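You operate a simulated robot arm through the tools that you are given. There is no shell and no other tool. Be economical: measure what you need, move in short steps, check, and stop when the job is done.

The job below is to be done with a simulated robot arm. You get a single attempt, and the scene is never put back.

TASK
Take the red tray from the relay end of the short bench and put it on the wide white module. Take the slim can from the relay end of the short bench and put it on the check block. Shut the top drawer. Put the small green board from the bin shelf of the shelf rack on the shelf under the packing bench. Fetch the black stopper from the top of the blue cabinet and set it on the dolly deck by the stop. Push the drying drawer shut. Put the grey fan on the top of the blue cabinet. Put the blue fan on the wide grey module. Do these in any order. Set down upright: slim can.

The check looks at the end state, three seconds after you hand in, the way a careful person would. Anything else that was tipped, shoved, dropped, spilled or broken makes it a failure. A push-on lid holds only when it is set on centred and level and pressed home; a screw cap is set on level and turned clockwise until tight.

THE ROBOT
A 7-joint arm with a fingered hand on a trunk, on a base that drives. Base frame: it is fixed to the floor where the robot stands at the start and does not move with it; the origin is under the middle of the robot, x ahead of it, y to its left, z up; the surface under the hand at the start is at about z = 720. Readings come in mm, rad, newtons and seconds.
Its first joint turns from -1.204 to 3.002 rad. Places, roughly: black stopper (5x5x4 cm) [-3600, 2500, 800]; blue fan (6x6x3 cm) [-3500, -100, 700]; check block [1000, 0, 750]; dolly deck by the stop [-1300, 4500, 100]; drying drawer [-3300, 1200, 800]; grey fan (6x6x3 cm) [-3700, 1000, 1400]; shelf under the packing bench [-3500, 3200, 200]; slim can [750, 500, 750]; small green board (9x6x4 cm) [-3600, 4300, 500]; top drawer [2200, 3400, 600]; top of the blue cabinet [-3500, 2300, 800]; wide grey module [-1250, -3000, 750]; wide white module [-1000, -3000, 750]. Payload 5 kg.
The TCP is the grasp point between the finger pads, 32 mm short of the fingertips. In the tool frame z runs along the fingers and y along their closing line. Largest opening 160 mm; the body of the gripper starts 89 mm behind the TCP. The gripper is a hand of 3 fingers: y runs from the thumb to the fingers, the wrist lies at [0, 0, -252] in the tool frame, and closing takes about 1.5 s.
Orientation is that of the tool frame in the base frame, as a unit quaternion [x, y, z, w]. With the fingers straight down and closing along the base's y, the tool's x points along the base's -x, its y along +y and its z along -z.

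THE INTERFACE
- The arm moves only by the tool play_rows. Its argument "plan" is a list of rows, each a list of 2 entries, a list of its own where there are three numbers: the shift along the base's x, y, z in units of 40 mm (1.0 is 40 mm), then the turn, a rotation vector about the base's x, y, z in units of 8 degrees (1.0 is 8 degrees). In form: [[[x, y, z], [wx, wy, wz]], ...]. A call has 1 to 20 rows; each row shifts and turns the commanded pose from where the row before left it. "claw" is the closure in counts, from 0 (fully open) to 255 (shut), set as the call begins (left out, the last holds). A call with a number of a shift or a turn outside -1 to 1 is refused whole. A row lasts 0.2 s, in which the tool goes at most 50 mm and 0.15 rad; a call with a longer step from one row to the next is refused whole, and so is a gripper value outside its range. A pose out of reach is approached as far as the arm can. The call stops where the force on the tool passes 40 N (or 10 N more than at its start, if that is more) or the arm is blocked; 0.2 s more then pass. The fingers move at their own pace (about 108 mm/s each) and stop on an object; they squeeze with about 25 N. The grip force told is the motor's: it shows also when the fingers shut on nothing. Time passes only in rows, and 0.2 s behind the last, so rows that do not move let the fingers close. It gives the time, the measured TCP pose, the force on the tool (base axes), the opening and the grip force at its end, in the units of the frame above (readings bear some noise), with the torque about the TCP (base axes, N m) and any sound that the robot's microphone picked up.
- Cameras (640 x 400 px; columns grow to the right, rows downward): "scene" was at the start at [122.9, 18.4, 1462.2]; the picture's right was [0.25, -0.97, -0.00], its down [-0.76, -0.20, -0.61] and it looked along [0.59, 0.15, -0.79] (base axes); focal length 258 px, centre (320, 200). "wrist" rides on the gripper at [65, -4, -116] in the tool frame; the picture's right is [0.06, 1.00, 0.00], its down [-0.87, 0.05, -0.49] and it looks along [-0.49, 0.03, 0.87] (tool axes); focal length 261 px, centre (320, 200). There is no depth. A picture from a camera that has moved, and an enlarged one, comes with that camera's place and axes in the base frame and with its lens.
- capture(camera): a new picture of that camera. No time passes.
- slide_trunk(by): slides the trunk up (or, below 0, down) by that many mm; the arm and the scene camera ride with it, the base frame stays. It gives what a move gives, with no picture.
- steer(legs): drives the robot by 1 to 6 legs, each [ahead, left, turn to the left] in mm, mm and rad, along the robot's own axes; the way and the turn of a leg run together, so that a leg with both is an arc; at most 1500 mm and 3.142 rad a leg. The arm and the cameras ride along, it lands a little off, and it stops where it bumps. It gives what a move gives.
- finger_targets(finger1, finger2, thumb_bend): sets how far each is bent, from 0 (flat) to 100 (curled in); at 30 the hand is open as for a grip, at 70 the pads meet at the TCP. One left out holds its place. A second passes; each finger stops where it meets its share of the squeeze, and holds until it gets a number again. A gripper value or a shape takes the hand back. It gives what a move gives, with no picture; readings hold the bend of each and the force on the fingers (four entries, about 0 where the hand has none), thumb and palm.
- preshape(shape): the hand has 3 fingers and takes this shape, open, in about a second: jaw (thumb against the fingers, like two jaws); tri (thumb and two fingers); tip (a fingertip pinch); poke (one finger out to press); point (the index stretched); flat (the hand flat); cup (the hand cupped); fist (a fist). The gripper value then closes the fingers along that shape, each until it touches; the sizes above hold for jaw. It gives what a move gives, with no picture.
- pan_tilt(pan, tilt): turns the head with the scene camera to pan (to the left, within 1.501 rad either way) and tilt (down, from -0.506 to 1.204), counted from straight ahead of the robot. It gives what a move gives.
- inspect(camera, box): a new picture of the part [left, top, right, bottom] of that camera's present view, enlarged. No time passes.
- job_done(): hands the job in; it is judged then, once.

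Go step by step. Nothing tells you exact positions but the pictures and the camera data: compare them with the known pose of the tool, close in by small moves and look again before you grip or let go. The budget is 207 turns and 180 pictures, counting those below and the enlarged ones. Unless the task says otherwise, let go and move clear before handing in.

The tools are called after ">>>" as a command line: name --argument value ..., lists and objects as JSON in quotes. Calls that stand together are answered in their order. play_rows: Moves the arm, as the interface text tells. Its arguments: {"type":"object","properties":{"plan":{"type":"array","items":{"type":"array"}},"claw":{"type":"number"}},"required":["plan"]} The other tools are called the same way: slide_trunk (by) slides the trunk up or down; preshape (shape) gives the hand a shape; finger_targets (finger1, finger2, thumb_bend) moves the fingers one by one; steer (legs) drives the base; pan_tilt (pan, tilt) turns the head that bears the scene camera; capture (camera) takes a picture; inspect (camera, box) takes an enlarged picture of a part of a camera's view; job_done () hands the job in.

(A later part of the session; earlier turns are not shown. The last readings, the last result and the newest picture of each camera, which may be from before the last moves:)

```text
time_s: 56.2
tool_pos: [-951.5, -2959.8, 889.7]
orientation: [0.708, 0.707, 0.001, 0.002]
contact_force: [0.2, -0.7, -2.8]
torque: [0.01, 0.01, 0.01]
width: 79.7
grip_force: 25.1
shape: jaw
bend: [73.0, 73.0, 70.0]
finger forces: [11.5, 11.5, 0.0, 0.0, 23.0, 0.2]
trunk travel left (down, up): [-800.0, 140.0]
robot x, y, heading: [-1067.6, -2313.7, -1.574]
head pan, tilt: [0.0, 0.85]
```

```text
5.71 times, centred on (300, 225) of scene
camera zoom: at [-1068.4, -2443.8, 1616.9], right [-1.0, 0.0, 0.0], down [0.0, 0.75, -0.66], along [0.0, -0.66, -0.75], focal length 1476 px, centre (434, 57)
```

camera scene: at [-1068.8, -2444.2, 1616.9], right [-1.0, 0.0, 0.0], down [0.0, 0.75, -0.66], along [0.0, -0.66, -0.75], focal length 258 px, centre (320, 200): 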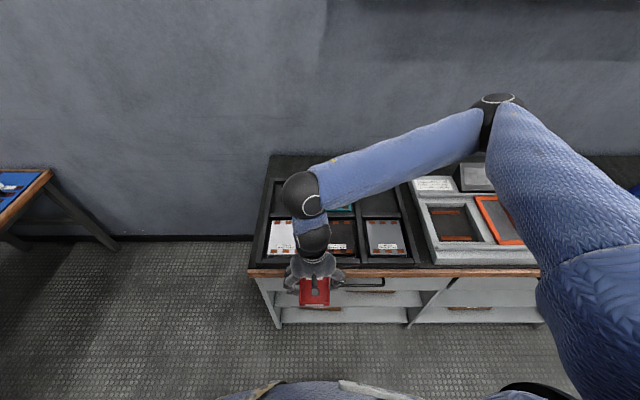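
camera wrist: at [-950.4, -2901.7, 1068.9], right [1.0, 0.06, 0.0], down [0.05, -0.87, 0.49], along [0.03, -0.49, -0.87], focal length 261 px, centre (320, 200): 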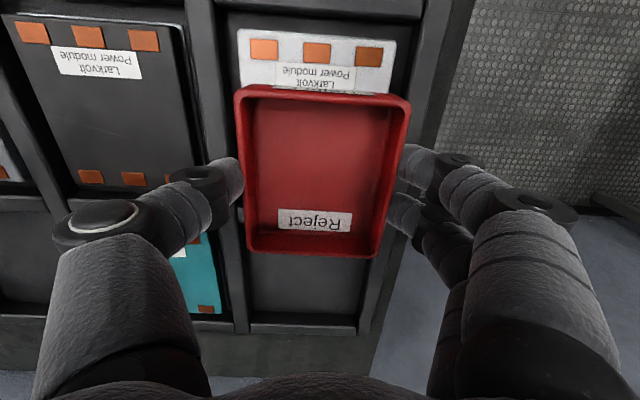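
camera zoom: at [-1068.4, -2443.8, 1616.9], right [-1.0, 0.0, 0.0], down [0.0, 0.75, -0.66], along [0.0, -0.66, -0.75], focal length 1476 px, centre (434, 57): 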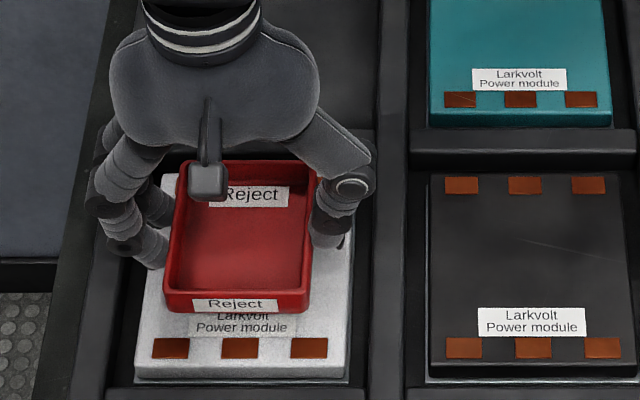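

The tray is over the module. I'll creep down to contact.

>>> play_rows --plan '[[[0, 0.05, -0.12], [0, 0, 0]], [[0, 0, -0.12], [0, 0, 0]], [[0, 0, -0.08], [0, 0, 0]], [[0, 0, -0.05], [0, 0, 0]], [[0, 0, 0], [0, 0, 0]]]'

>>> inspect --camera "scene" --box '[250, 190, 350, 260]'

```text
time_s: 57.4
tool_pos: [-950.2, -2958.1, 875.0]
orientation: [0.707, 0.707, 0.001, 0.002]
contact_force: [0.3, 0.3, -2.4]
torque: [0.03, -0.01, 0.02]
width: 79.8
grip_force: 24.5
shape: jaw
bend: [73.0, 73.0, 70.0]
finger forces: [11.5, 11.5, 0.1, 0.0, 23.0, 0.0]
trunk travel left (down, up): [-800.0, 140.0]
robot x, y, heading: [-1070.9, -2317.7, -1.572]
head pan, tilt: [0.0, 0.85]
```

```text
5.71 times, centred on (300, 225) of scene
camera zoom: at [-1068.6, -2444.2, 1616.8], right [-1.0, 0.0, 0.0], down [0.0, 0.75, -0.66], along [0.0, -0.66, -0.75], focal length 1476 px, centre (434, 57)
```

zoom: 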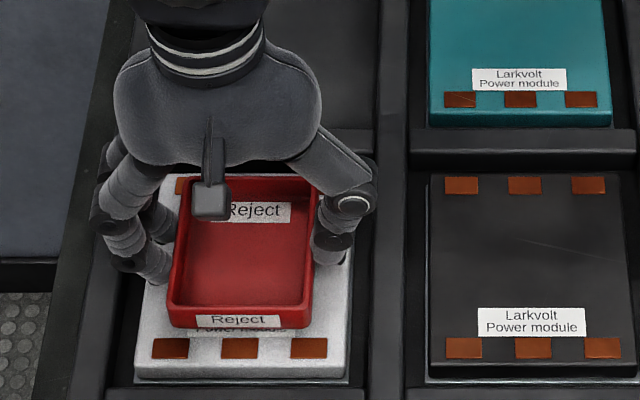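

>>> play_rows --plan '[[[0, 0, -0.06], [0, 0, 0]], [[0, 0, -0.06], [0, 0, 0]], [[0, 0, -0.06], [0, 0, 0]], [[0, 0, 0], [0, 0, 0]]]'

```text
time_s: 58.4
tool_pos: [-950.4, -2957.5, 867.5]
orientation: [0.707, 0.707, 0.001, 0.001]
contact_force: [-0.4, 0.2, -3.1]
torque: [-0.01, 0.0, -0.01]
width: 79.7
grip_force: 25.2
shape: jaw
bend: [73.0, 73.0, 70.0]
finger forces: [11.5, 11.5, 0.1, 0.0, 23.1, 0.1]
trunk travel left (down, up): [-800.0, 140.0]
robot x, y, heading: [-1067.3, -2317.3, -1.575]
head pan, tilt: [0.0, 0.85]
```

>>> play_rows --plan '[[[0, 0, -0.06], [0, 0, 0]], [[0, 0, -0.06], [0, 0, 0]], [[0, 0, -0.06], [0, 0, 0]], [[0, 0, -0.06], [0, 0, 0]], [[0, 0, 0], [0, 0, 0]]]'

>>> inspect --camera "scene" --box '[250, 190, 350, 260]'

```text
time_s: 59.3
tool_pos: [-949.3, -2958.7, 864.2]
orientation: [0.707, 0.707, 0.001, 0.004]
contact_force: [-3.4, 8.0, 30.0]
torque: [0.18, 0.38, -0.06]
width: 78.8
grip_force: 24.7
shape: jaw
bend: [73.0, 73.0, 71.0]
finger forces: [12.4, 12.1, 0.0, 0.0, 29.0, 0.0]
trunk travel left (down, up): [-800.0, 140.0]
robot x, y, heading: [-1071.7, -2314.9, -1.571]
head pan, tilt: [0.0, 0.85]
stopped in row 4: the force on the tool passed its limit at 43 N (the readings are from after the stop); the commanded pose is now the measured one
```

```text
5.71 times, centred on (300, 225) of scene
camera zoom: at [-1069.4, -2441.8, 1617.2], right [-1.0, 0.0, 0.0], down [0.0, 0.75, -0.66], along [0.0, -0.66, -0.75], focal length 1476 px, centre (434, 57)
```

zoom: 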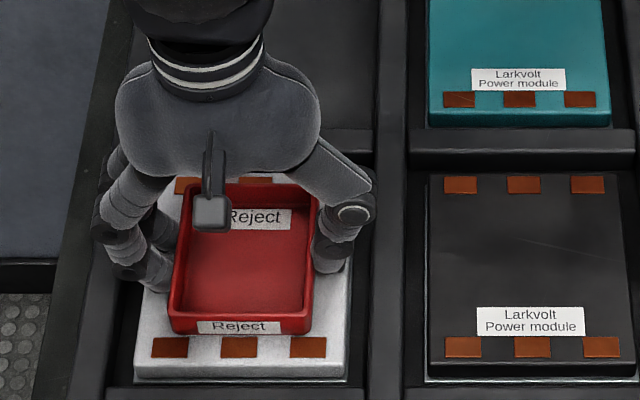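

The tray is on the module. I'll ease the load, let go and rise.

>>> play_rows --plan '[[[0, 0, 0.05], [0, 0, 0]], [[0, 0, 0], [0, 0, 0]]]'

>>> play_rows --plan '[[[0, 0, 0], [0, 0, 0]], [[0, 0, 0], [0, 0, 0]], [[0, 0, 0], [0, 0, 0]], [[0, 0, 0], [0, 0, 0]], [[0, 0, 0.5], [0, 0, 0]], [[0, 0, 0.9], [0, 0, 0]], [[0, 0, 0.9], [0, 0, 0]], [[0, 0, 0.9], [0, 0, 0]], [[0, 0, 0], [0, 0, 0]]]' --claw 95

>>> capture --camera "wrist"

>>> inspect --camera "scene" --box '[250, 190, 410, 290]'

```text
time_s: 59.9
tool_pos: [-950.1, -2959.0, 865.2]
orientation: [0.708, 0.706, 0.0, 0.003]
contact_force: [-2.0, 5.6, 18.7]
torque: [0.14, 0.15, -0.01]
width: 79.2
grip_force: 24.8
shape: jaw
bend: [73.0, 73.0, 71.0]
finger forces: [12.9, 12.8, 0.0, 0.1, 26.9, 0.0]
trunk travel left (down, up): [-800.0, 140.0]
robot x, y, heading: [-1068.4, -2314.0, -1.577]
head pan, tilt: [0.0, 0.85]
```

```text
time_s: 61.9
tool_pos: [-948.9, -2960.6, 990.5]
orientation: [0.708, 0.706, 0.001, 0.003]
contact_force: [-0.7, -0.4, -0.7]
torque: [0.01, 0.03, -0.01]
width: 100.0
grip_force: 0.1
shape: jaw
bend: [70.0, 70.0, 68.0]
finger forces: [0.0, 0.0, 0.0, 0.0, 0.0, 0.0]
trunk travel left (down, up): [-800.0, 140.0]
robot x, y, heading: [-1065.6, -2311.7, -1.572]
head pan, tilt: [0.0, 0.85]
```

```text
140 pictures are left
camera wrist: at [-954.6, -2895.1, 1105.8], right [1.0, 0.06, 0.0], down [0.05, -0.87, 0.49], along [0.03, -0.49, -0.87], focal length 261 px, centre (320, 200)
```

wrist: 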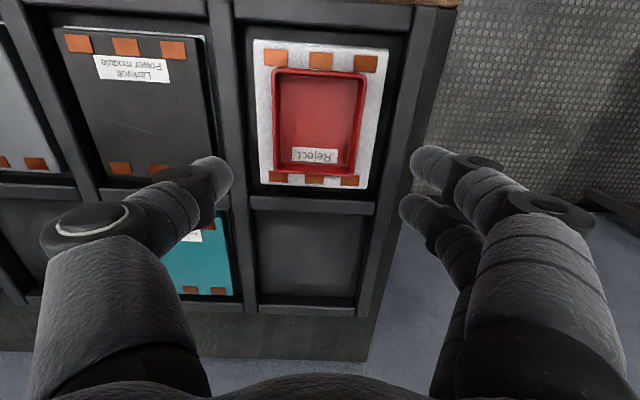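

```text
4.00 times, centred on (330, 240) of scene
camera zoom: at [-1068.9, -2444.8, 1616.8], right [-1.0, 0.0, 0.0], down [0.0, 0.75, -0.66], along [0.0, -0.66, -0.75], focal length 1034 px, centre (280, 40)
```

zoom: 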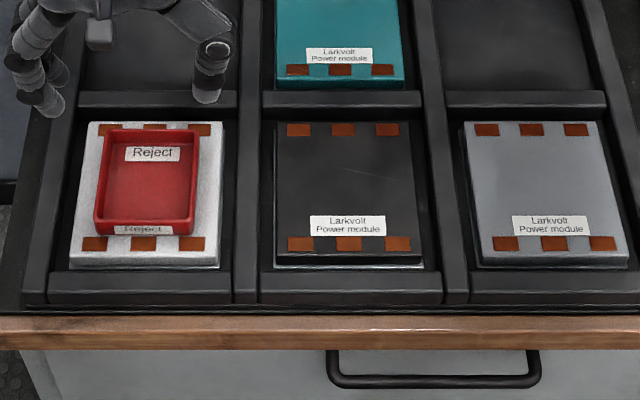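

The red tray sits on the white module. The grey module is centred near (-1306, -2963) for the fan later. I'll draw the arm in, back off, turn to face -x and look.

>>> play_rows --plan '[[[-0.49, 0.9, 0], [0, 0, 0]], [[-0.49, 0.9, 0], [0, 0, 0]], [[-0.49, 0.9, 0], [0, 0, 0]], [[-0.49, 0.9, 0], [0, 0, 0]], [[-0.49, 0.9, 0], [0, 0, 0]], [[-0.49, 0.9, 0], [0, 0, 0]], [[0, 0, 0], [0, 0, 0]]]'

>>> steer --legs '[[-350, 0, 0], [0, 0, -1.571]]'

>>> pan_tilt --pan -0.35 --tilt 0.3

>>> capture --camera "scene"

```text
time_s: 63.5
tool_pos: [-1064.1, -2744.7, 992.5]
orientation: [0.708, 0.706, 0.0, 0.003]
contact_force: [-0.5, 0.0, 0.6]
torque: [0.02, 0.01, -0.01]
width: 100.0
grip_force: 0.0
shape: jaw
bend: [70.0, 70.0, 68.0]
finger forces: [0.0, 0.1, 0.1, 0.0, 0.1, 0.1]
trunk travel left (down, up): [-800.0, 140.0]
robot x, y, heading: [-1068.6, -2312.4, -1.575]
head pan, tilt: [0.0, 0.85]
```

```text
time_s: 69.7
tool_pos: [-1499.3, -1960.4, 993.5]
orientation: [1.0, -0.01, -0.002, 0.003]
contact_force: [0.1, 1.0, 0.1]
torque: [0.03, 0.02, 0.01]
width: 100.1
grip_force: 0.1
shape: jaw
bend: [70.0, 70.0, 68.0]
finger forces: [0.0, 0.0, 0.0, 0.0, 0.0, 0.0]
trunk travel left (down, up): [-800.0, 140.0]
robot x, y, heading: [-1065.0, -1966.3, 3.12]
head pan, tilt: [0.0, 0.85]
```

```text
time_s: 70.6
tool_pos: [-1499.8, -1960.6, 993.3]
orientation: [1.0, -0.011, -0.002, 0.003]
contact_force: [0.3, 0.5, -0.7]
torque: [-0.01, -0.01, -0.01]
width: 100.0
grip_force: 0.1
shape: jaw
bend: [70.0, 70.0, 68.0]
finger forces: [0.0, 0.0, 0.0, 0.0, 0.1, 0.1]
trunk travel left (down, up): [-800.0, 140.0]
robot x, y, heading: [-1067.2, -1966.2, 3.119]
head pan, tilt: [-0.351, 0.3]
```

```text
138 pictures are left
camera scene: at [-1206.0, -1931.5, 1665.2], right [0.36, 0.93, 0.0], down [0.28, -0.11, -0.95], along [-0.89, 0.35, -0.3], focal length 258 px, centre (320, 200)
```

scene: 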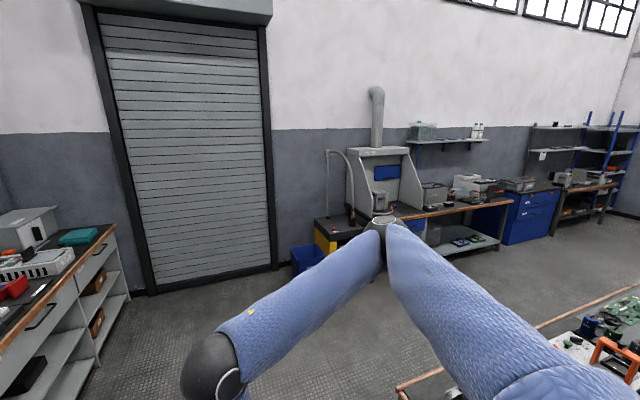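

Along the far wall (x about -4000) stand a bench with a hood, a shelf above it, the blue cabinet, the packing bench and the shelf rack. I'll drive over to the bench with the fans.

>>> steer --legs '[[1300, 0, 0.022], [0, -1400, 0]]'

>>> pan_tilt --pan 0.0 --tilt 0.45

>>> capture --camera "scene"

```text
time_s: 83.6
tool_pos: [-2803.7, -582.7, 992.1]
orientation: [1.0, 0.006, -0.002, 0.002]
contact_force: [-0.1, -0.6, -0.7]
torque: [0.01, 0.01, 0.0]
width: 100.0
grip_force: 0.1
shape: jaw
bend: [70.0, 70.0, 68.0]
finger forces: [0.0, 0.0, 0.0, 0.1, 0.0, 0.1]
trunk travel left (down, up): [-800.0, 140.0]
robot x, y, heading: [-2376.9, -574.7, -3.131]
head pan, tilt: [-0.351, 0.3]
```

```text
time_s: 84.5
tool_pos: [-2805.5, -583.4, 992.8]
orientation: [1.0, 0.005, -0.001, 0.002]
contact_force: [0.8, -0.2, -0.2]
torque: [0.04, 0.01, 0.03]
width: 100.1
grip_force: 0.2
shape: jaw
bend: [70.0, 70.0, 68.0]
finger forces: [0.0, 0.0, 0.0, 0.0, 0.0, 0.1]
trunk travel left (down, up): [-800.0, 140.0]
robot x, y, heading: [-2374.6, -573.5, -3.135]
head pan, tilt: [0.0, 0.45]
```

```text
137 pictures are left
camera scene: at [-2517.4, -576.8, 1651.4], right [-0.01, 1.0, 0.0], down [0.44, 0.0, -0.9], along [-0.9, -0.01, -0.44], focal length 258 px, centre (320, 200)
```

scene: 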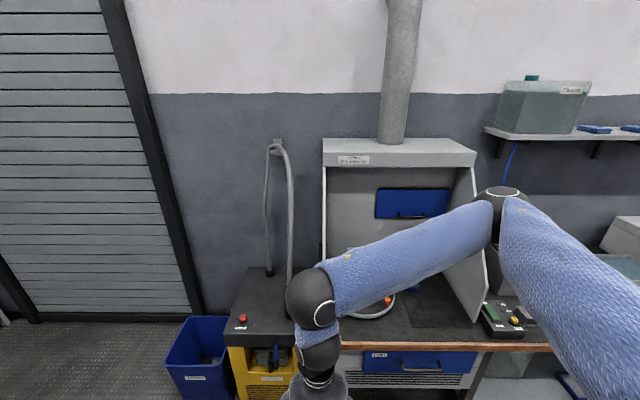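

The hood is ahead at about y = -400, hidden partly by my arm. I'll move right and look again.

>>> steer --legs '[[0, -550, -0.01]]'

>>> pan_tilt --pan 0.3 --tilt 0.55

>>> capture --camera "scene"

>>> pan_tilt --pan -0.9 --tilt 0.35

>>> capture --camera "scene"

```text
time_s: 87.7
tool_pos: [-2809.4, -18.0, 992.7]
orientation: [1.0, 0.004, -0.002, 0.002]
contact_force: [-0.8, -0.1, 0.5]
torque: [-0.04, -0.02, -0.05]
width: 100.2
grip_force: 0.0
shape: jaw
bend: [70.0, 70.0, 68.0]
finger forces: [0.0, 0.0, 0.0, 0.0, 0.1, 0.1]
trunk travel left (down, up): [-800.0, 140.0]
robot x, y, heading: [-2380.5, -11.0, -3.137]
head pan, tilt: [0.0, 0.45]
```

```text
time_s: 88.5
tool_pos: [-2810.1, -18.8, 993.0]
orientation: [1.0, 0.004, -0.002, 0.002]
contact_force: [-0.2, 0.5, -0.6]
torque: [-0.02, 0.0, -0.03]
width: 100.1
grip_force: 0.0
shape: jaw
bend: [70.0, 70.0, 68.0]
finger forces: [0.0, 0.0, 0.1, 0.1, 0.0, 0.0]
trunk travel left (down, up): [-800.0, 140.0]
robot x, y, heading: [-2376.0, -11.1, -3.133]
head pan, tilt: [0.3, 0.55]
```

```text
136 pictures are left
camera scene: at [-2516.2, -39.6, 1642.3], right [-0.3, 0.95, 0.0], down [0.5, 0.16, -0.85], along [-0.81, -0.26, -0.52], focal length 258 px, centre (320, 200)
```

scene: 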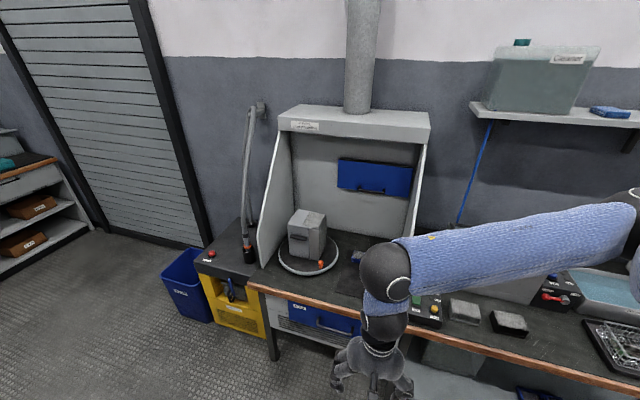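

```text
time_s: 89.9
tool_pos: [-2809.5, -19.6, 992.2]
orientation: [1.0, 0.005, -0.002, 0.002]
contact_force: [-0.7, 0.8, 0.1]
torque: [-0.03, -0.02, 0.01]
width: 100.3
grip_force: 0.1
shape: jaw
bend: [70.0, 70.0, 68.0]
finger forces: [0.0, 0.1, 0.0, 0.0, 0.1, 0.0]
trunk travel left (down, up): [-800.0, 140.0]
robot x, y, heading: [-2376.3, -11.1, -3.129]
head pan, tilt: [-0.901, 0.351]
```

```text
135 pictures are left
camera scene: at [-2489.1, 60.3, 1660.5], right [0.78, 0.63, 0.0], down [0.22, -0.27, -0.94], along [-0.59, 0.73, -0.34], focal length 258 px, centre (320, 200)
```

scene: 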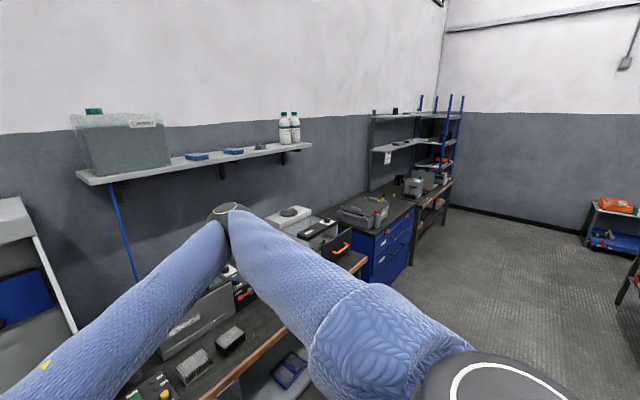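

I'll look back at the hood and zoom on the blue thing beside it, and on the wall shelf.

>>> inspect --camera "scene" --box '[60, 90, 330, 260]'

>>> pan_tilt --pan 0.3 --tilt 0.75

>>> inspect --camera "scene" --box '[250, 110, 560, 310]'

```text
2.35 times, centred on (195, 175) of scene
camera zoom: at [-2489.1, 60.3, 1660.5], right [0.78, 0.63, 0.0], down [0.22, -0.27, -0.94], along [-0.59, 0.73, -0.34], focal length 608 px, centre (614, 259)
```

zoom: 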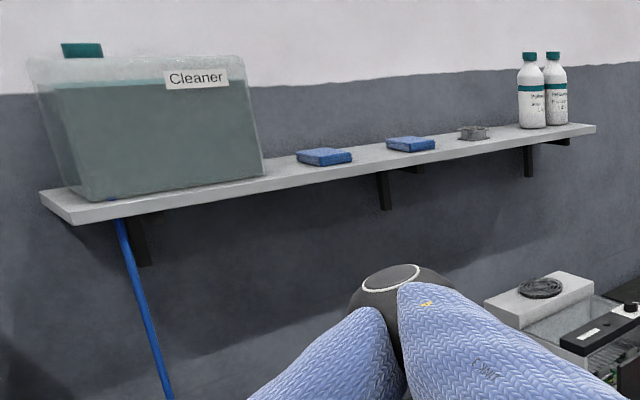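

```text
time_s: 91.3
tool_pos: [-2810.0, -19.1, 993.4]
orientation: [1.0, 0.004, -0.002, 0.002]
contact_force: [-0.4, 0.5, 0.1]
torque: [-0.04, -0.01, 0.0]
width: 100.1
grip_force: 0.0
shape: jaw
bend: [70.0, 70.0, 68.0]
finger forces: [0.0, 0.0, 0.0, 0.1, 0.1, 0.0]
trunk travel left (down, up): [-800.0, 140.0]
robot x, y, heading: [-2377.5, -13.9, -3.132]
head pan, tilt: [0.3, 0.75]
```

```text
2.00 times, centred on (405, 210) of scene
camera zoom: at [-2509.6, -37.2, 1624.9], right [-0.3, 0.95, 0.0], down [0.65, 0.21, -0.73], along [-0.7, -0.22, -0.68], focal length 517 px, centre (150, 180)
```

zoom: 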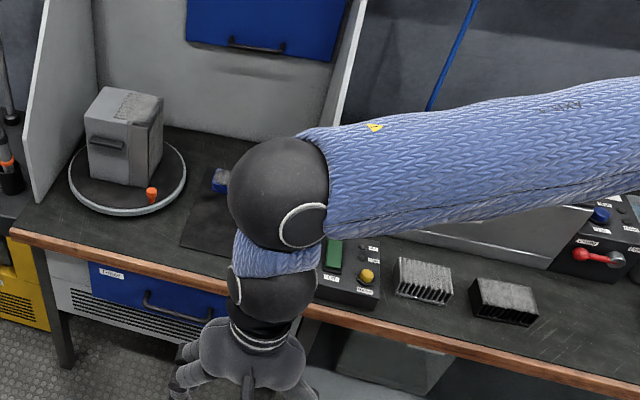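

The grey fan lies on the wall shelf beside the bottles, and the blue fan is on the hood's floor near (-3450, -150). I'll drive closer and line up with the blue fan.

>>> steer --legs '[[230, 140, -0.01]]'

>>> capture --camera "wrist"

>>> capture --camera "scene"

```text
time_s: 93.2
tool_pos: [-3038.8, -151.7, 992.3]
orientation: [1.0, -0.003, -0.002, 0.003]
contact_force: [-0.1, 0.3, -0.7]
torque: [0.06, 0.02, -0.04]
width: 100.1
grip_force: 0.1
shape: jaw
bend: [70.0, 70.0, 68.0]
finger forces: [0.0, 0.1, 0.1, 0.1, 0.0, 0.0]
trunk travel left (down, up): [-800.0, 140.0]
robot x, y, heading: [-2604.9, -151.1, 3.139]
head pan, tilt: [0.3, 0.75]
```

```text
132 pictures are left
camera wrist: at [-2973.6, -148.2, 1107.8], right [0.06, -1.0, 0.0], down [-0.87, -0.05, 0.49], along [-0.49, -0.03, -0.87], focal length 261 px, centre (320, 200)
```

wrist: 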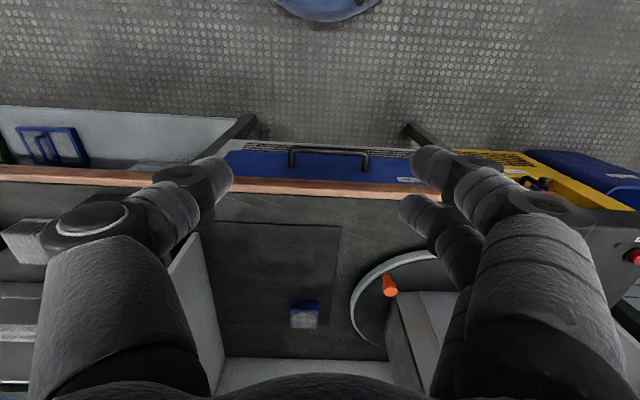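

```text
131 pictures are left
camera scene: at [-2738.7, -175.3, 1624.8], right [-0.29, 0.96, 0.0], down [0.65, 0.2, -0.73], along [-0.7, -0.21, -0.68], focal length 258 px, centre (320, 200)
```

scene: 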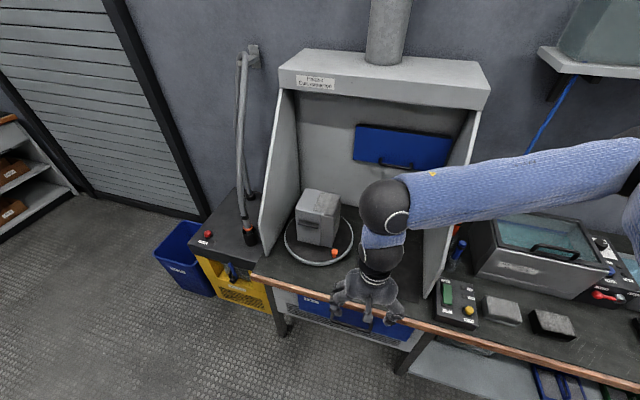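

The blue fan is at about (-3406, -146) on the hood's floor, with the turntable well to its left. I'll move the hand in low, under the hood's roof.

>>> play_rows --plan '[[[-0.6, 0, -0.5], [0, 0, 0]], [[-0.6, 0, -0.5], [0, 0, 0]], [[-0.8, 0, -0.2], [0, 0, 0]], [[-0.8, 0, 0], [0, 0, 0]], [[-0.8, 0, 0], [0, 0, 0]], [[-0.8, 0, 0], [0, 0, 0]], [[0, 0, 0], [0, 0, 0]]]'

>>> capture --camera "wrist"

>>> capture --camera "scene"

```text
time_s: 94.8
tool_pos: [-3211.8, -150.8, 945.9]
orientation: [1.0, -0.002, -0.001, 0.003]
contact_force: [-0.6, 0.3, 0.4]
torque: [-0.03, -0.01, 0.01]
width: 100.1
grip_force: 0.1
shape: jaw
bend: [70.0, 70.0, 68.0]
finger forces: [0.1, 0.1, 0.1, 0.1, 0.1, 0.0]
trunk travel left (down, up): [-800.0, 140.0]
robot x, y, heading: [-2609.1, -152.0, 3.135]
head pan, tilt: [0.3, 0.75]
```

```text
130 pictures are left
camera wrist: at [-3147.6, -146.7, 1060.5], right [0.06, -1.0, 0.0], down [-0.87, -0.05, 0.5], along [-0.49, -0.03, -0.87], focal length 261 px, centre (320, 200)
```

wrist: 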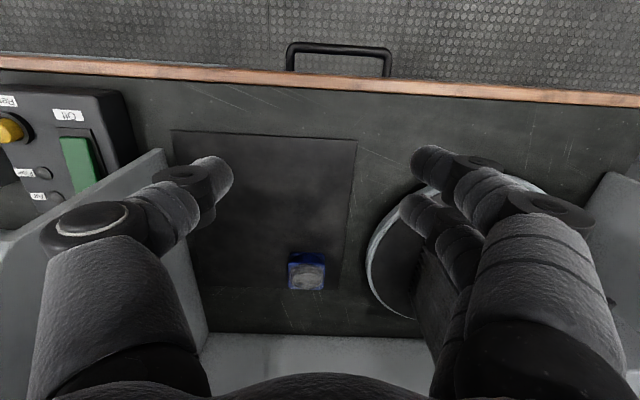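

```text
129 pictures are left
camera scene: at [-2736.9, -174.6, 1625.0], right [-0.29, 0.96, 0.0], down [0.65, 0.2, -0.73], along [-0.7, -0.21, -0.68], focal length 258 px, centre (320, 200)
```

scene: 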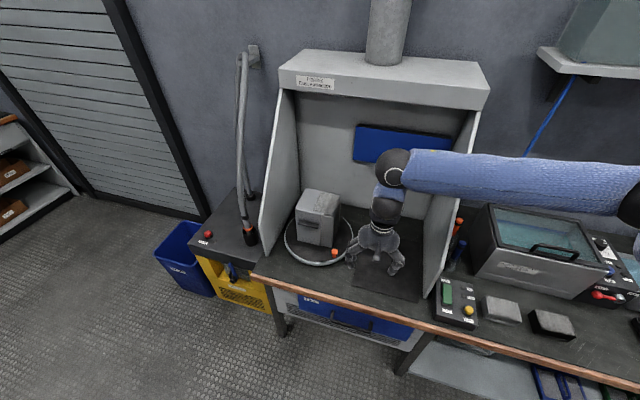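

The forearm is clear of the hood's side wall. I'll go in further and measure the fan again from closer.

>>> play_rows --plan '[[[-0.8, 0, 0], [0, 0, 0]], [[-0.8, 0, 0], [0, 0, 0]], [[-0.8, 0.1, -0.1], [0, 0, 0]], [[-0.8, 0, -0.2], [0, 0, 0]], [[0, 0, 0], [0, 0, 0]]]'

>>> capture --camera "wrist"

>>> capture --camera "scene"

```text
time_s: 96.0
tool_pos: [-3341.8, -146.7, 933.3]
orientation: [1.0, -0.003, -0.003, 0.002]
contact_force: [0.0, -0.1, 0.0]
torque: [0.01, -0.01, -0.02]
width: 100.3
grip_force: 0.0
shape: jaw
bend: [70.0, 70.0, 68.0]
finger forces: [0.0, 0.0, 0.0, 0.0, 0.0, 0.0]
trunk travel left (down, up): [-800.0, 140.0]
robot x, y, heading: [-2607.1, -149.1, 3.136]
head pan, tilt: [0.3, 0.75]
```

```text
128 pictures are left
camera wrist: at [-3276.5, -142.2, 1048.9], right [0.06, -1.0, 0.01], down [-0.87, -0.05, 0.5], along [-0.49, -0.03, -0.87], focal length 261 px, centre (320, 200)
```

wrist: 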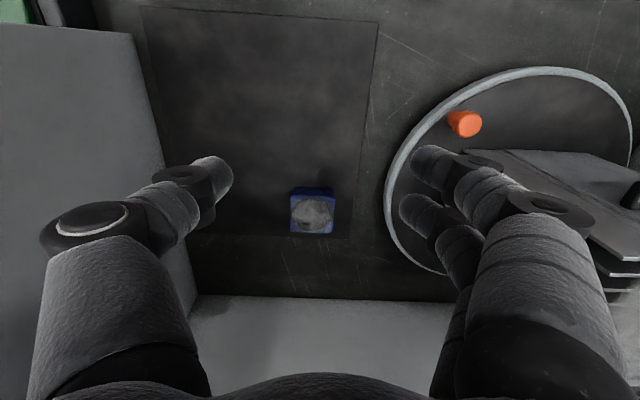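

```text
127 pictures are left
camera scene: at [-2736.6, -174.1, 1625.0], right [-0.29, 0.96, 0.0], down [0.65, 0.2, -0.73], along [-0.7, -0.21, -0.68], focal length 258 px, centre (320, 200)
```

scene: 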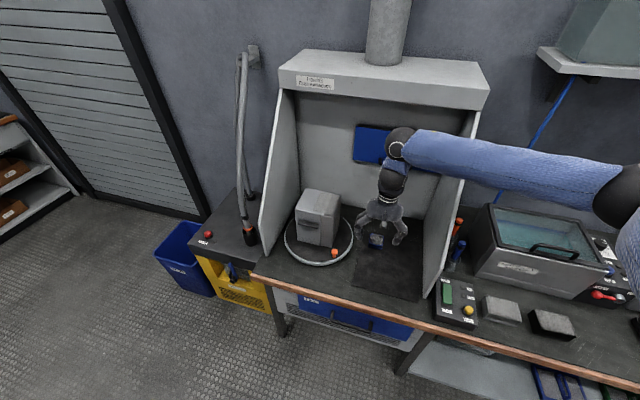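

Triangulation puts the fan's top near z = 737 at (-3471, -143). I'll enlarge to see its rotation.

>>> inspect --camera "wrist" --box '[270, 170, 360, 250]'

>>> inspect --camera "scene" --box '[340, 100, 480, 300]'

```text
5.00 times, centred on (315, 210) of wrist
camera zoom: at [-3276.5, -142.2, 1048.9], right [0.06, -1.0, 0.01], down [-0.87, -0.05, 0.5], along [-0.49, -0.03, -0.87], focal length 1303 px, centre (345, 150)
```

zoom: 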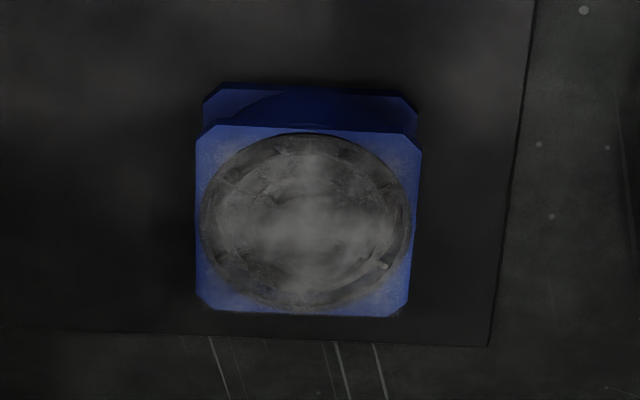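

```text
2.00 times, centred on (410, 200) of scene
camera zoom: at [-2736.6, -174.1, 1625.0], right [-0.29, 0.96, 0.0], down [0.65, 0.2, -0.73], along [-0.7, -0.21, -0.68], focal length 517 px, centre (140, 200)
```

zoom: 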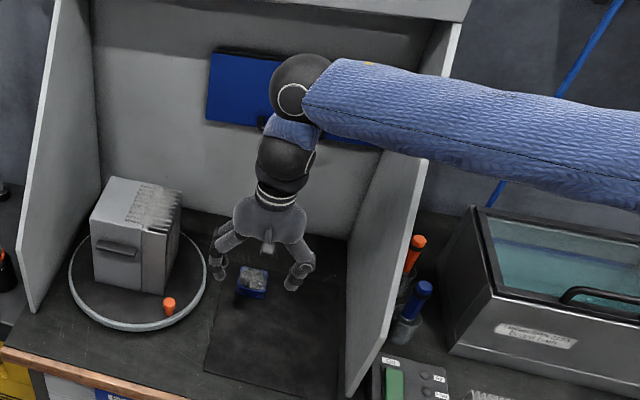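

The fan is square to the axes, 62 mm wide, centred at (-3475, -144). I'll move over it, lower partway and check.

>>> play_rows --plan '[[[-0.8, 0, 0], [0, 0, 0]], [[-0.8, 0, 0], [0, 0, 0]], [[-0.9, 0.06, -0.2], [0, 0, 0]], [[-0.83, 0, -0.5], [0, 0, 0]], [[0, 0, -0.8], [0, 0, 0]], [[0, 0, -0.8], [0, 0, 0]], [[0, 0, 0], [0, 0, 0]]]'

>>> capture --camera "wrist"

```text
time_s: 97.6
tool_pos: [-3473.7, -145.2, 839.6]
orientation: [1.0, -0.003, -0.003, 0.003]
contact_force: [0.0, -0.2, 0.3]
torque: [0.02, 0.03, 0.02]
width: 100.0
grip_force: 0.0
shape: jaw
bend: [70.0, 70.0, 68.0]
finger forces: [0.1, 0.1, 0.0, 0.0, 0.1, 0.1]
trunk travel left (down, up): [-800.0, 140.0]
robot x, y, heading: [-2608.7, -147.0, 3.139]
head pan, tilt: [0.3, 0.75]
```

```text
124 pictures are left
camera wrist: at [-3408.9, -141.7, 955.2], right [0.06, -1.0, 0.0], down [-0.87, -0.05, 0.5], along [-0.49, -0.03, -0.87], focal length 261 px, centre (320, 200)
```

wrist: 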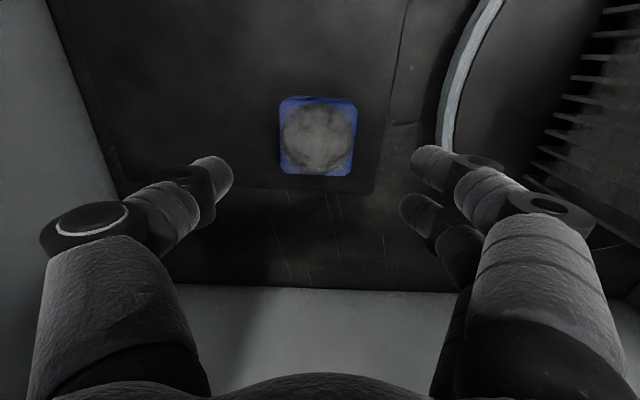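

The fan is centred below the hand. I'll go down around it.

>>> play_rows --plan '[[[0.07, 0.03, -0.8], [0, 0, 0]], [[0, 0, -0.8], [0, 0, 0]], [[0, 0, -0.6], [0, 0, 0]], [[0, 0, 0], [0, 0, 0]]]'

>>> capture --camera "wrist"

```text
time_s: 98.6
tool_pos: [-3470.7, -145.2, 755.0]
orientation: [1.0, -0.003, -0.004, 0.003]
contact_force: [1.6, -1.4, 19.5]
torque: [1.27, -0.13, -0.16]
width: 99.6
grip_force: 0.1
shape: jaw
bend: [70.0, 70.0, 70.0]
finger forces: [0.1, 0.1, 0.1, 0.0, 19.5, 0.0]
trunk travel left (down, up): [-800.0, 140.0]
robot x, y, heading: [-2610.1, -150.8, 3.136]
head pan, tilt: [0.3, 0.75]
```

```text
123 pictures are left
camera wrist: at [-3406.3, -141.4, 870.7], right [0.06, -1.0, 0.01], down [-0.87, -0.05, 0.5], along [-0.5, -0.03, -0.87], focal length 261 px, centre (320, 200)
```

wrist: 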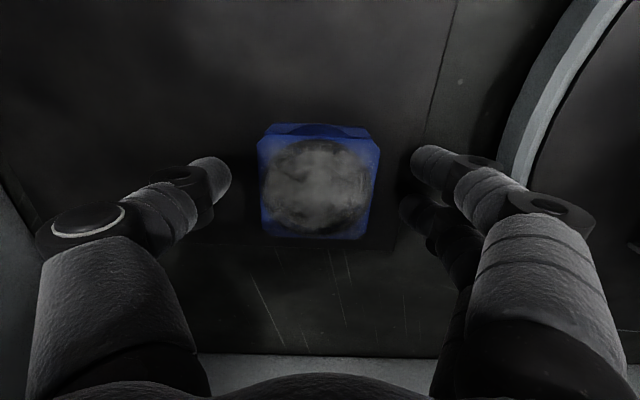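

The thumb's tip has touched the bench. I'll rise 6 mm and close.

>>> play_rows --plan '[[[0, 0, 0.15], [0, 0, 0]], [[0, 0, 0], [0, 0, 0]]]'

>>> play_rows --plan '[[[0, 0, 0], [0, 0, 0]], [[0, 0, 0], [0, 0, 0]], [[0, 0, 0], [0, 0, 0]], [[0, 0, 0], [0, 0, 0]], [[0, 0, 0], [0, 0, 0]], [[0, 0, 0], [0, 0, 0]]]' --claw 255

>>> capture --camera "wrist"

```text
time_s: 99.2
tool_pos: [-3470.3, -145.1, 758.2]
orientation: [1.0, -0.003, -0.002, 0.002]
contact_force: [-0.3, 0.4, -0.1]
torque: [0.03, 0.02, -0.02]
width: 100.1
grip_force: 0.1
shape: jaw
bend: [70.0, 70.0, 68.0]
finger forces: [0.0, 0.1, 0.0, 0.1, 0.0, 0.1]
trunk travel left (down, up): [-800.0, 140.0]
robot x, y, heading: [-2605.4, -153.0, 3.136]
head pan, tilt: [0.3, 0.75]
```

```text
time_s: 100.6
tool_pos: [-3471.4, -144.0, 759.5]
orientation: [1.0, -0.003, -0.002, 0.003]
contact_force: [0.0, -0.5, 0.2]
torque: [0.0, 0.0, 0.0]
width: 53.9
grip_force: 24.6
shape: jaw
bend: [73.0, 73.0, 70.0]
finger forces: [11.4, 11.2, 0.0, 0.1, 22.6, 0.0]
trunk travel left (down, up): [-800.0, 140.0]
robot x, y, heading: [-2606.9, -149.2, 3.14]
head pan, tilt: [0.3, 0.75]
```

```text
122 pictures are left
camera wrist: at [-3406.5, -140.4, 874.0], right [0.06, -1.0, 0.0], down [-0.87, -0.05, 0.5], along [-0.49, -0.03, -0.87], focal length 261 px, centre (320, 200)
```

wrist: 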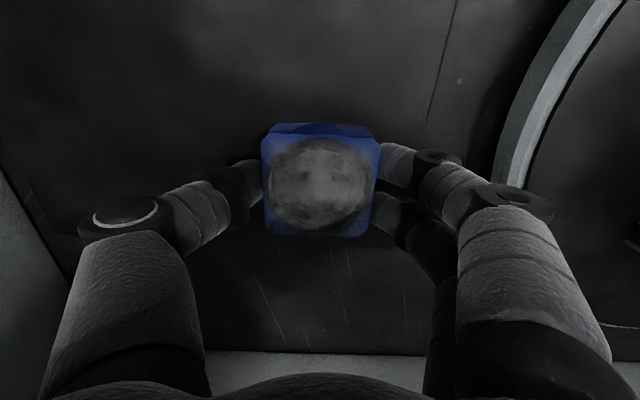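

The fan is gripped. I'll lift it 120 mm, draw it out of the hood, then back the robot away.

>>> play_rows --plan '[[[0, 0, 0.7], [0, 0, 0]], [[0, 0, 0.8], [0, 0, 0]], [[0, 0, 0.8], [0, 0, 0]], [[0.8, 0, 0.4], [0, 0, 0]], [[0.9, 0, 0], [0, 0, 0]], [[0.9, 0, 0], [0, 0, 0]], [[0.9, 0, 0], [0, 0, 0]], [[0.9, 0, 0], [0, 0, 0]], [[0.9, 0, 0], [0, 0, 0]], [[0.9, 0, 0], [0, 0, 0]], [[0.9, 0, 0.3], [0, 0, 0]], [[0.9, 0, 0.4], [0, 0, 0]], [[0.9, 0, 0.4], [0, 0, 0]], [[0.9, 0, 0.4], [0, 0, 0]], [[0, 0, 0], [0, 0, 0]]]'

>>> capture --camera "wrist"

```text
time_s: 103.8
tool_pos: [-3081.4, -145.5, 926.2]
orientation: [1.0, -0.002, -0.001, 0.003]
contact_force: [-1.3, 0.0, -0.9]
torque: [-0.01, 0.0, 0.02]
width: 53.4
grip_force: 25.0
shape: jaw
bend: [73.0, 73.0, 70.0]
finger forces: [11.4, 11.1, 0.0, 0.0, 22.5, 0.0]
trunk travel left (down, up): [-800.0, 140.0]
robot x, y, heading: [-2605.5, -147.9, 3.139]
head pan, tilt: [0.3, 0.75]
```

```text
121 pictures are left
camera wrist: at [-3017.2, -140.5, 1042.3], right [0.06, -1.0, 0.01], down [-0.87, -0.05, 0.49], along [-0.49, -0.03, -0.87], focal length 261 px, centre (320, 200)
```

wrist: 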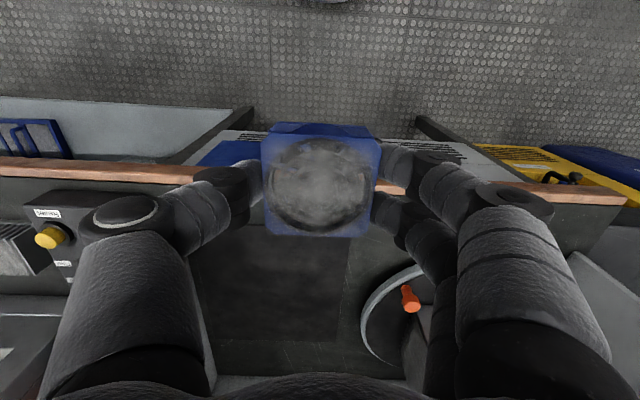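

The fan is held firmly. I'll drive back to the module bench: back off, strafe left, turn left, and strafe to x ≈ -1306.

>>> steer --legs '[[-230, 0, 0], [0, 900, 0], [0, 900, 0], [0, 0, 1.571], [0, 1070, 0]]'

```text
time_s: 123.1
tool_pos: [-1331.8, -2468.2, 927.1]
orientation: [0.719, 0.695, 0.0, 0.003]
contact_force: [0.5, 0.3, -0.7]
torque: [0.01, 0.0, 0.0]
width: 53.6
grip_force: 25.2
shape: jaw
bend: [73.0, 73.0, 70.0]
finger forces: [11.5, 11.2, 0.0, 0.1, 22.5, 0.0]
trunk travel left (down, up): [-800.0, 140.0]
robot x, y, heading: [-1316.1, -1997.2, -1.605]
head pan, tilt: [0.3, 0.75]
```

>>> steer --legs '[[330, 0, 0.034]]'

>>> pan_tilt --pan 0.0 --tilt 0.85

>>> capture --camera "wrist"

>>> capture --camera "scene"

```text
time_s: 125.3
tool_pos: [-1325.4, -2799.3, 926.5]
orientation: [0.709, 0.705, 0.001, 0.004]
contact_force: [-0.2, 0.1, -0.9]
torque: [0.03, 0.0, 0.01]
width: 53.8
grip_force: 24.6
shape: jaw
bend: [73.0, 73.0, 70.0]
finger forces: [11.4, 11.1, 0.0, 0.0, 22.5, 0.1]
trunk travel left (down, up): [-800.0, 140.0]
robot x, y, heading: [-1319.0, -2323.9, -1.58]
head pan, tilt: [0.3, 0.75]
```

```text
time_s: 126.1
tool_pos: [-1324.9, -2798.7, 927.0]
orientation: [0.709, 0.705, 0.0, 0.003]
contact_force: [0.0, -0.4, -0.8]
torque: [-0.04, 0.01, 0.04]
width: 53.7
grip_force: 24.8
shape: jaw
bend: [73.0, 73.0, 70.0]
finger forces: [11.4, 11.0, 0.0, 0.1, 22.6, 0.1]
trunk travel left (down, up): [-800.0, 140.0]
robot x, y, heading: [-1317.6, -2325.3, -1.573]
head pan, tilt: [0.0, 0.85]
```

```text
120 pictures are left
camera wrist: at [-1330.9, -2732.8, 1042.6], right [1.0, 0.06, 0.01], down [0.05, -0.87, 0.5], along [0.03, -0.49, -0.87], focal length 261 px, centre (320, 200)
```

wrist: 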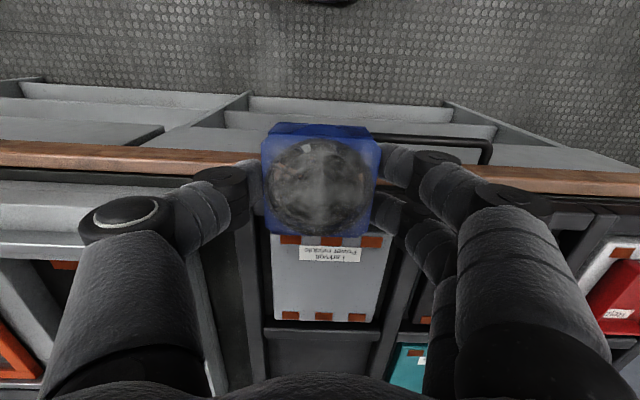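

```text
119 pictures are left
camera scene: at [-1321.3, -2453.3, 1616.9], right [-1.0, 0.0, 0.0], down [0.0, 0.75, -0.66], along [0.0, -0.66, -0.75], focal length 258 px, centre (320, 200)
```

scene: 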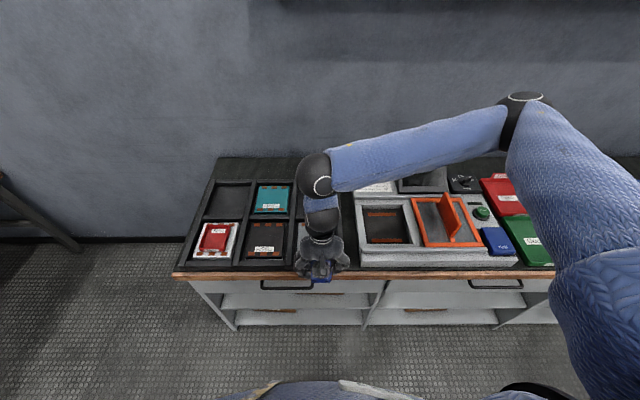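

The grey module is where I thought, centred at (-1306, -2963). I'll carry the fan over it.

>>> play_rows --plan '[[[0.1, -0.82, 0], [0, 0, 0]], [[0.1, -0.82, 0], [0, 0, 0]], [[0.1, -0.82, 0], [0, 0, 0]], [[0.1, -0.82, 0], [0, 0, 0]], [[0.08, -0.82, -0.2], [0, 0, 0]], [[0, 0, -0.5], [0, 0, 0]], [[0, 0, 0], [0, 0, 0]]]'

>>> capture --camera "wrist"

>>> inspect --camera "scene" --box '[260, 180, 380, 270]'

```text
time_s: 127.7
tool_pos: [-1306.8, -2963.3, 896.9]
orientation: [0.709, 0.705, 0.001, 0.003]
contact_force: [0.6, -0.3, -0.7]
torque: [0.02, 0.02, 0.01]
width: 53.6
grip_force: 24.6
shape: jaw
bend: [73.0, 73.0, 70.0]
finger forces: [11.4, 11.2, 0.2, 0.1, 22.4, 0.1]
trunk travel left (down, up): [-800.0, 140.0]
robot x, y, heading: [-1318.8, -2322.2, -1.573]
head pan, tilt: [0.0, 0.85]
```

```text
118 pictures are left
camera wrist: at [-1311.5, -2897.6, 1012.5], right [1.0, 0.06, 0.0], down [0.05, -0.87, 0.5], along [0.03, -0.49, -0.87], focal length 261 px, centre (320, 200)
```

wrist: 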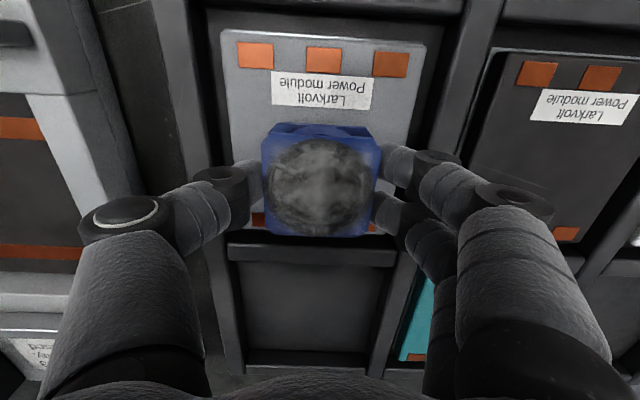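

```text
4.44 times, centred on (320, 225) of scene
camera zoom: at [-1321.1, -2453.7, 1616.9], right [-1.0, 0.0, 0.0], down [0.0, 0.75, -0.66], along [0.0, -0.66, -0.75], focal length 1148 px, centre (320, 89)
```

zoom: 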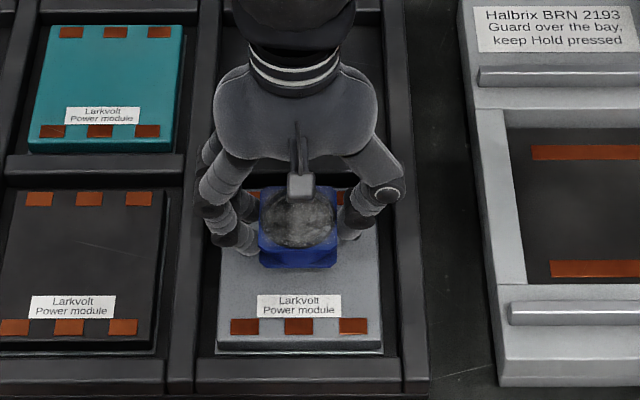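

Well centred. I'll creep down to contact.

>>> play_rows --plan '[[[0, 0.1, -0.25], [0, 0, 0]], [[0, 0, -0.2], [0, 0, 0]], [[0, 0, -0.1], [0, 0, 0]], [[0, 0, -0.05], [0, 0, 0]], [[0, 0, -0.05], [0, 0, 0]], [[0, 0, 0], [0, 0, 0]]]'

```text
time_s: 129.1
tool_pos: [-1307.0, -2959.3, 872.0]
orientation: [0.709, 0.706, 0.001, 0.003]
contact_force: [-0.8, 0.1, -0.5]
torque: [0.0, 0.03, -0.01]
width: 53.6
grip_force: 25.3
shape: jaw
bend: [73.0, 73.0, 70.0]
finger forces: [11.5, 11.1, 0.1, 0.0, 22.5, 0.1]
trunk travel left (down, up): [-800.0, 140.0]
robot x, y, heading: [-1320.8, -2325.2, -1.575]
head pan, tilt: [0.0, 0.85]
```

>>> play_rows --plan '[[[0, 0, -0.05], [0, 0, 0]], [[0, 0, -0.05], [0, 0, 0]], [[0, 0, -0.05], [0, 0, 0]], [[0, 0, 0], [0, 0, 0]]]'

```text
time_s: 130.1
tool_pos: [-1307.3, -2958.1, 865.9]
orientation: [0.709, 0.705, 0.0, 0.003]
contact_force: [-0.6, -0.1, -0.9]
torque: [-0.01, 0.03, 0.0]
width: 53.7
grip_force: 25.4
shape: jaw
bend: [73.0, 73.0, 70.0]
finger forces: [11.5, 11.1, 0.1, 0.0, 22.4, 0.0]
trunk travel left (down, up): [-800.0, 140.0]
robot x, y, heading: [-1319.2, -2323.8, -1.576]
head pan, tilt: [0.0, 0.85]
```

>>> play_rows --plan '[[[0, 0, -0.04], [0, 0, 0]], [[0, 0, -0.04], [0, 0, 0]], [[0, 0, 0], [0, 0, 0]]]'

>>> inspect --camera "scene" --box '[260, 190, 380, 270]'

```text
time_s: 130.9
tool_pos: [-1306.0, -2958.9, 864.0]
orientation: [0.709, 0.705, 0.0, 0.003]
contact_force: [0.3, 0.4, 0.2]
torque: [-0.01, -0.01, -0.02]
width: 53.8
grip_force: 24.9
shape: jaw
bend: [73.0, 73.0, 70.0]
finger forces: [11.4, 11.2, 0.0, 0.0, 22.4, 0.0]
trunk travel left (down, up): [-800.0, 140.0]
robot x, y, heading: [-1319.4, -2323.1, -1.58]
head pan, tilt: [0.0, 0.85]
```

```text
5.00 times, centred on (320, 230) of scene
camera zoom: at [-1321.4, -2453.8, 1616.9], right [-1.0, 0.0, 0.0], down [0.0, 0.75, -0.66], along [0.0, -0.66, -0.75], focal length 1292 px, centre (320, 50)
```

zoom: 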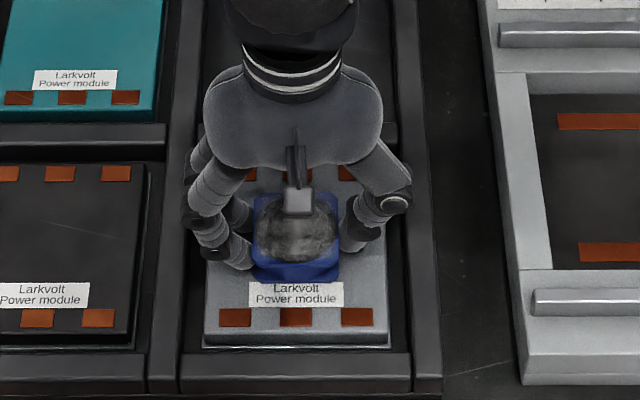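

>>> play_rows --plan '[[[0, 0, -0.04], [0, 0, 0]], [[0, 0, -0.04], [0, 0, 0]], [[0, 0, 0], [0, 0, 0]]]'

```text
time_s: 131.7
tool_pos: [-1306.8, -2958.4, 861.4]
orientation: [0.709, 0.705, 0.0, 0.004]
contact_force: [-1.8, -2.0, 14.3]
torque: [0.02, 0.14, 0.06]
width: 53.9
grip_force: 25.4
shape: jaw
bend: [73.0, 74.0, 70.0]
finger forces: [13.4, 11.9, 0.0, 0.0, 29.0, 0.0]
trunk travel left (down, up): [-800.0, 140.0]
robot x, y, heading: [-1321.1, -2319.4, -1.575]
head pan, tilt: [0.0, 0.85]
```

The fan is resting on the module (14 N). I'll let go and rise.

>>> play_rows --plan '[[[0, 0, 0.03], [0, 0, 0]], [[0, 0, 0], [0, 0, 0]], [[0, 0, 0], [0, 0, 0]], [[0, 0, 0], [0, 0, 0]], [[0, 0, 0], [0, 0, 0]], [[0, 0, 0.5], [0, 0, 0]], [[0, 0, 0.9], [0, 0, 0]], [[0, 0, 0.9], [0, 0, 0]], [[0, 0.8, 0.8], [0, 0, 0]], [[0, 0.9, 0], [0, 0, 0]], [[0, 0.9, 0], [0, 0, 0]], [[0, 0.9, 0], [0, 0, 0]], [[0, 0.9, 0], [0, 0, 0]]]' --claw 110

>>> inspect --camera "scene" --box '[180, 170, 400, 290]'

```text
time_s: 134.5
tool_pos: [-1307.6, -2783.4, 986.6]
orientation: [0.709, 0.705, 0.0, 0.004]
contact_force: [0.2, 0.6, 0.4]
torque: [-0.01, 0.0, 0.0]
width: 90.4
grip_force: 0.0
shape: jaw
bend: [72.0, 72.0, 70.0]
finger forces: [0.0, 0.0, 0.0, 0.0, 0.1, 0.0]
trunk travel left (down, up): [-800.0, 140.0]
robot x, y, heading: [-1318.1, -2323.1, -1.573]
head pan, tilt: [0.0, 0.85]
```

```text
2.91 times, centred on (290, 230) of scene
camera zoom: at [-1321.0, -2453.2, 1616.9], right [-1.0, 0.01, 0.0], down [0.0, 0.75, -0.66], along [0.0, -0.66, -0.75], focal length 752 px, centre (407, 113)
```

zoom: 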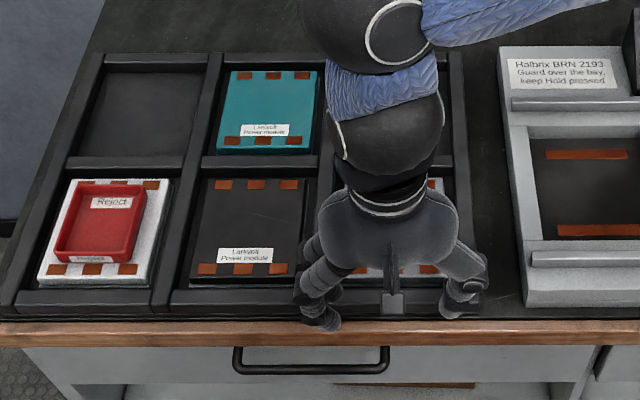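

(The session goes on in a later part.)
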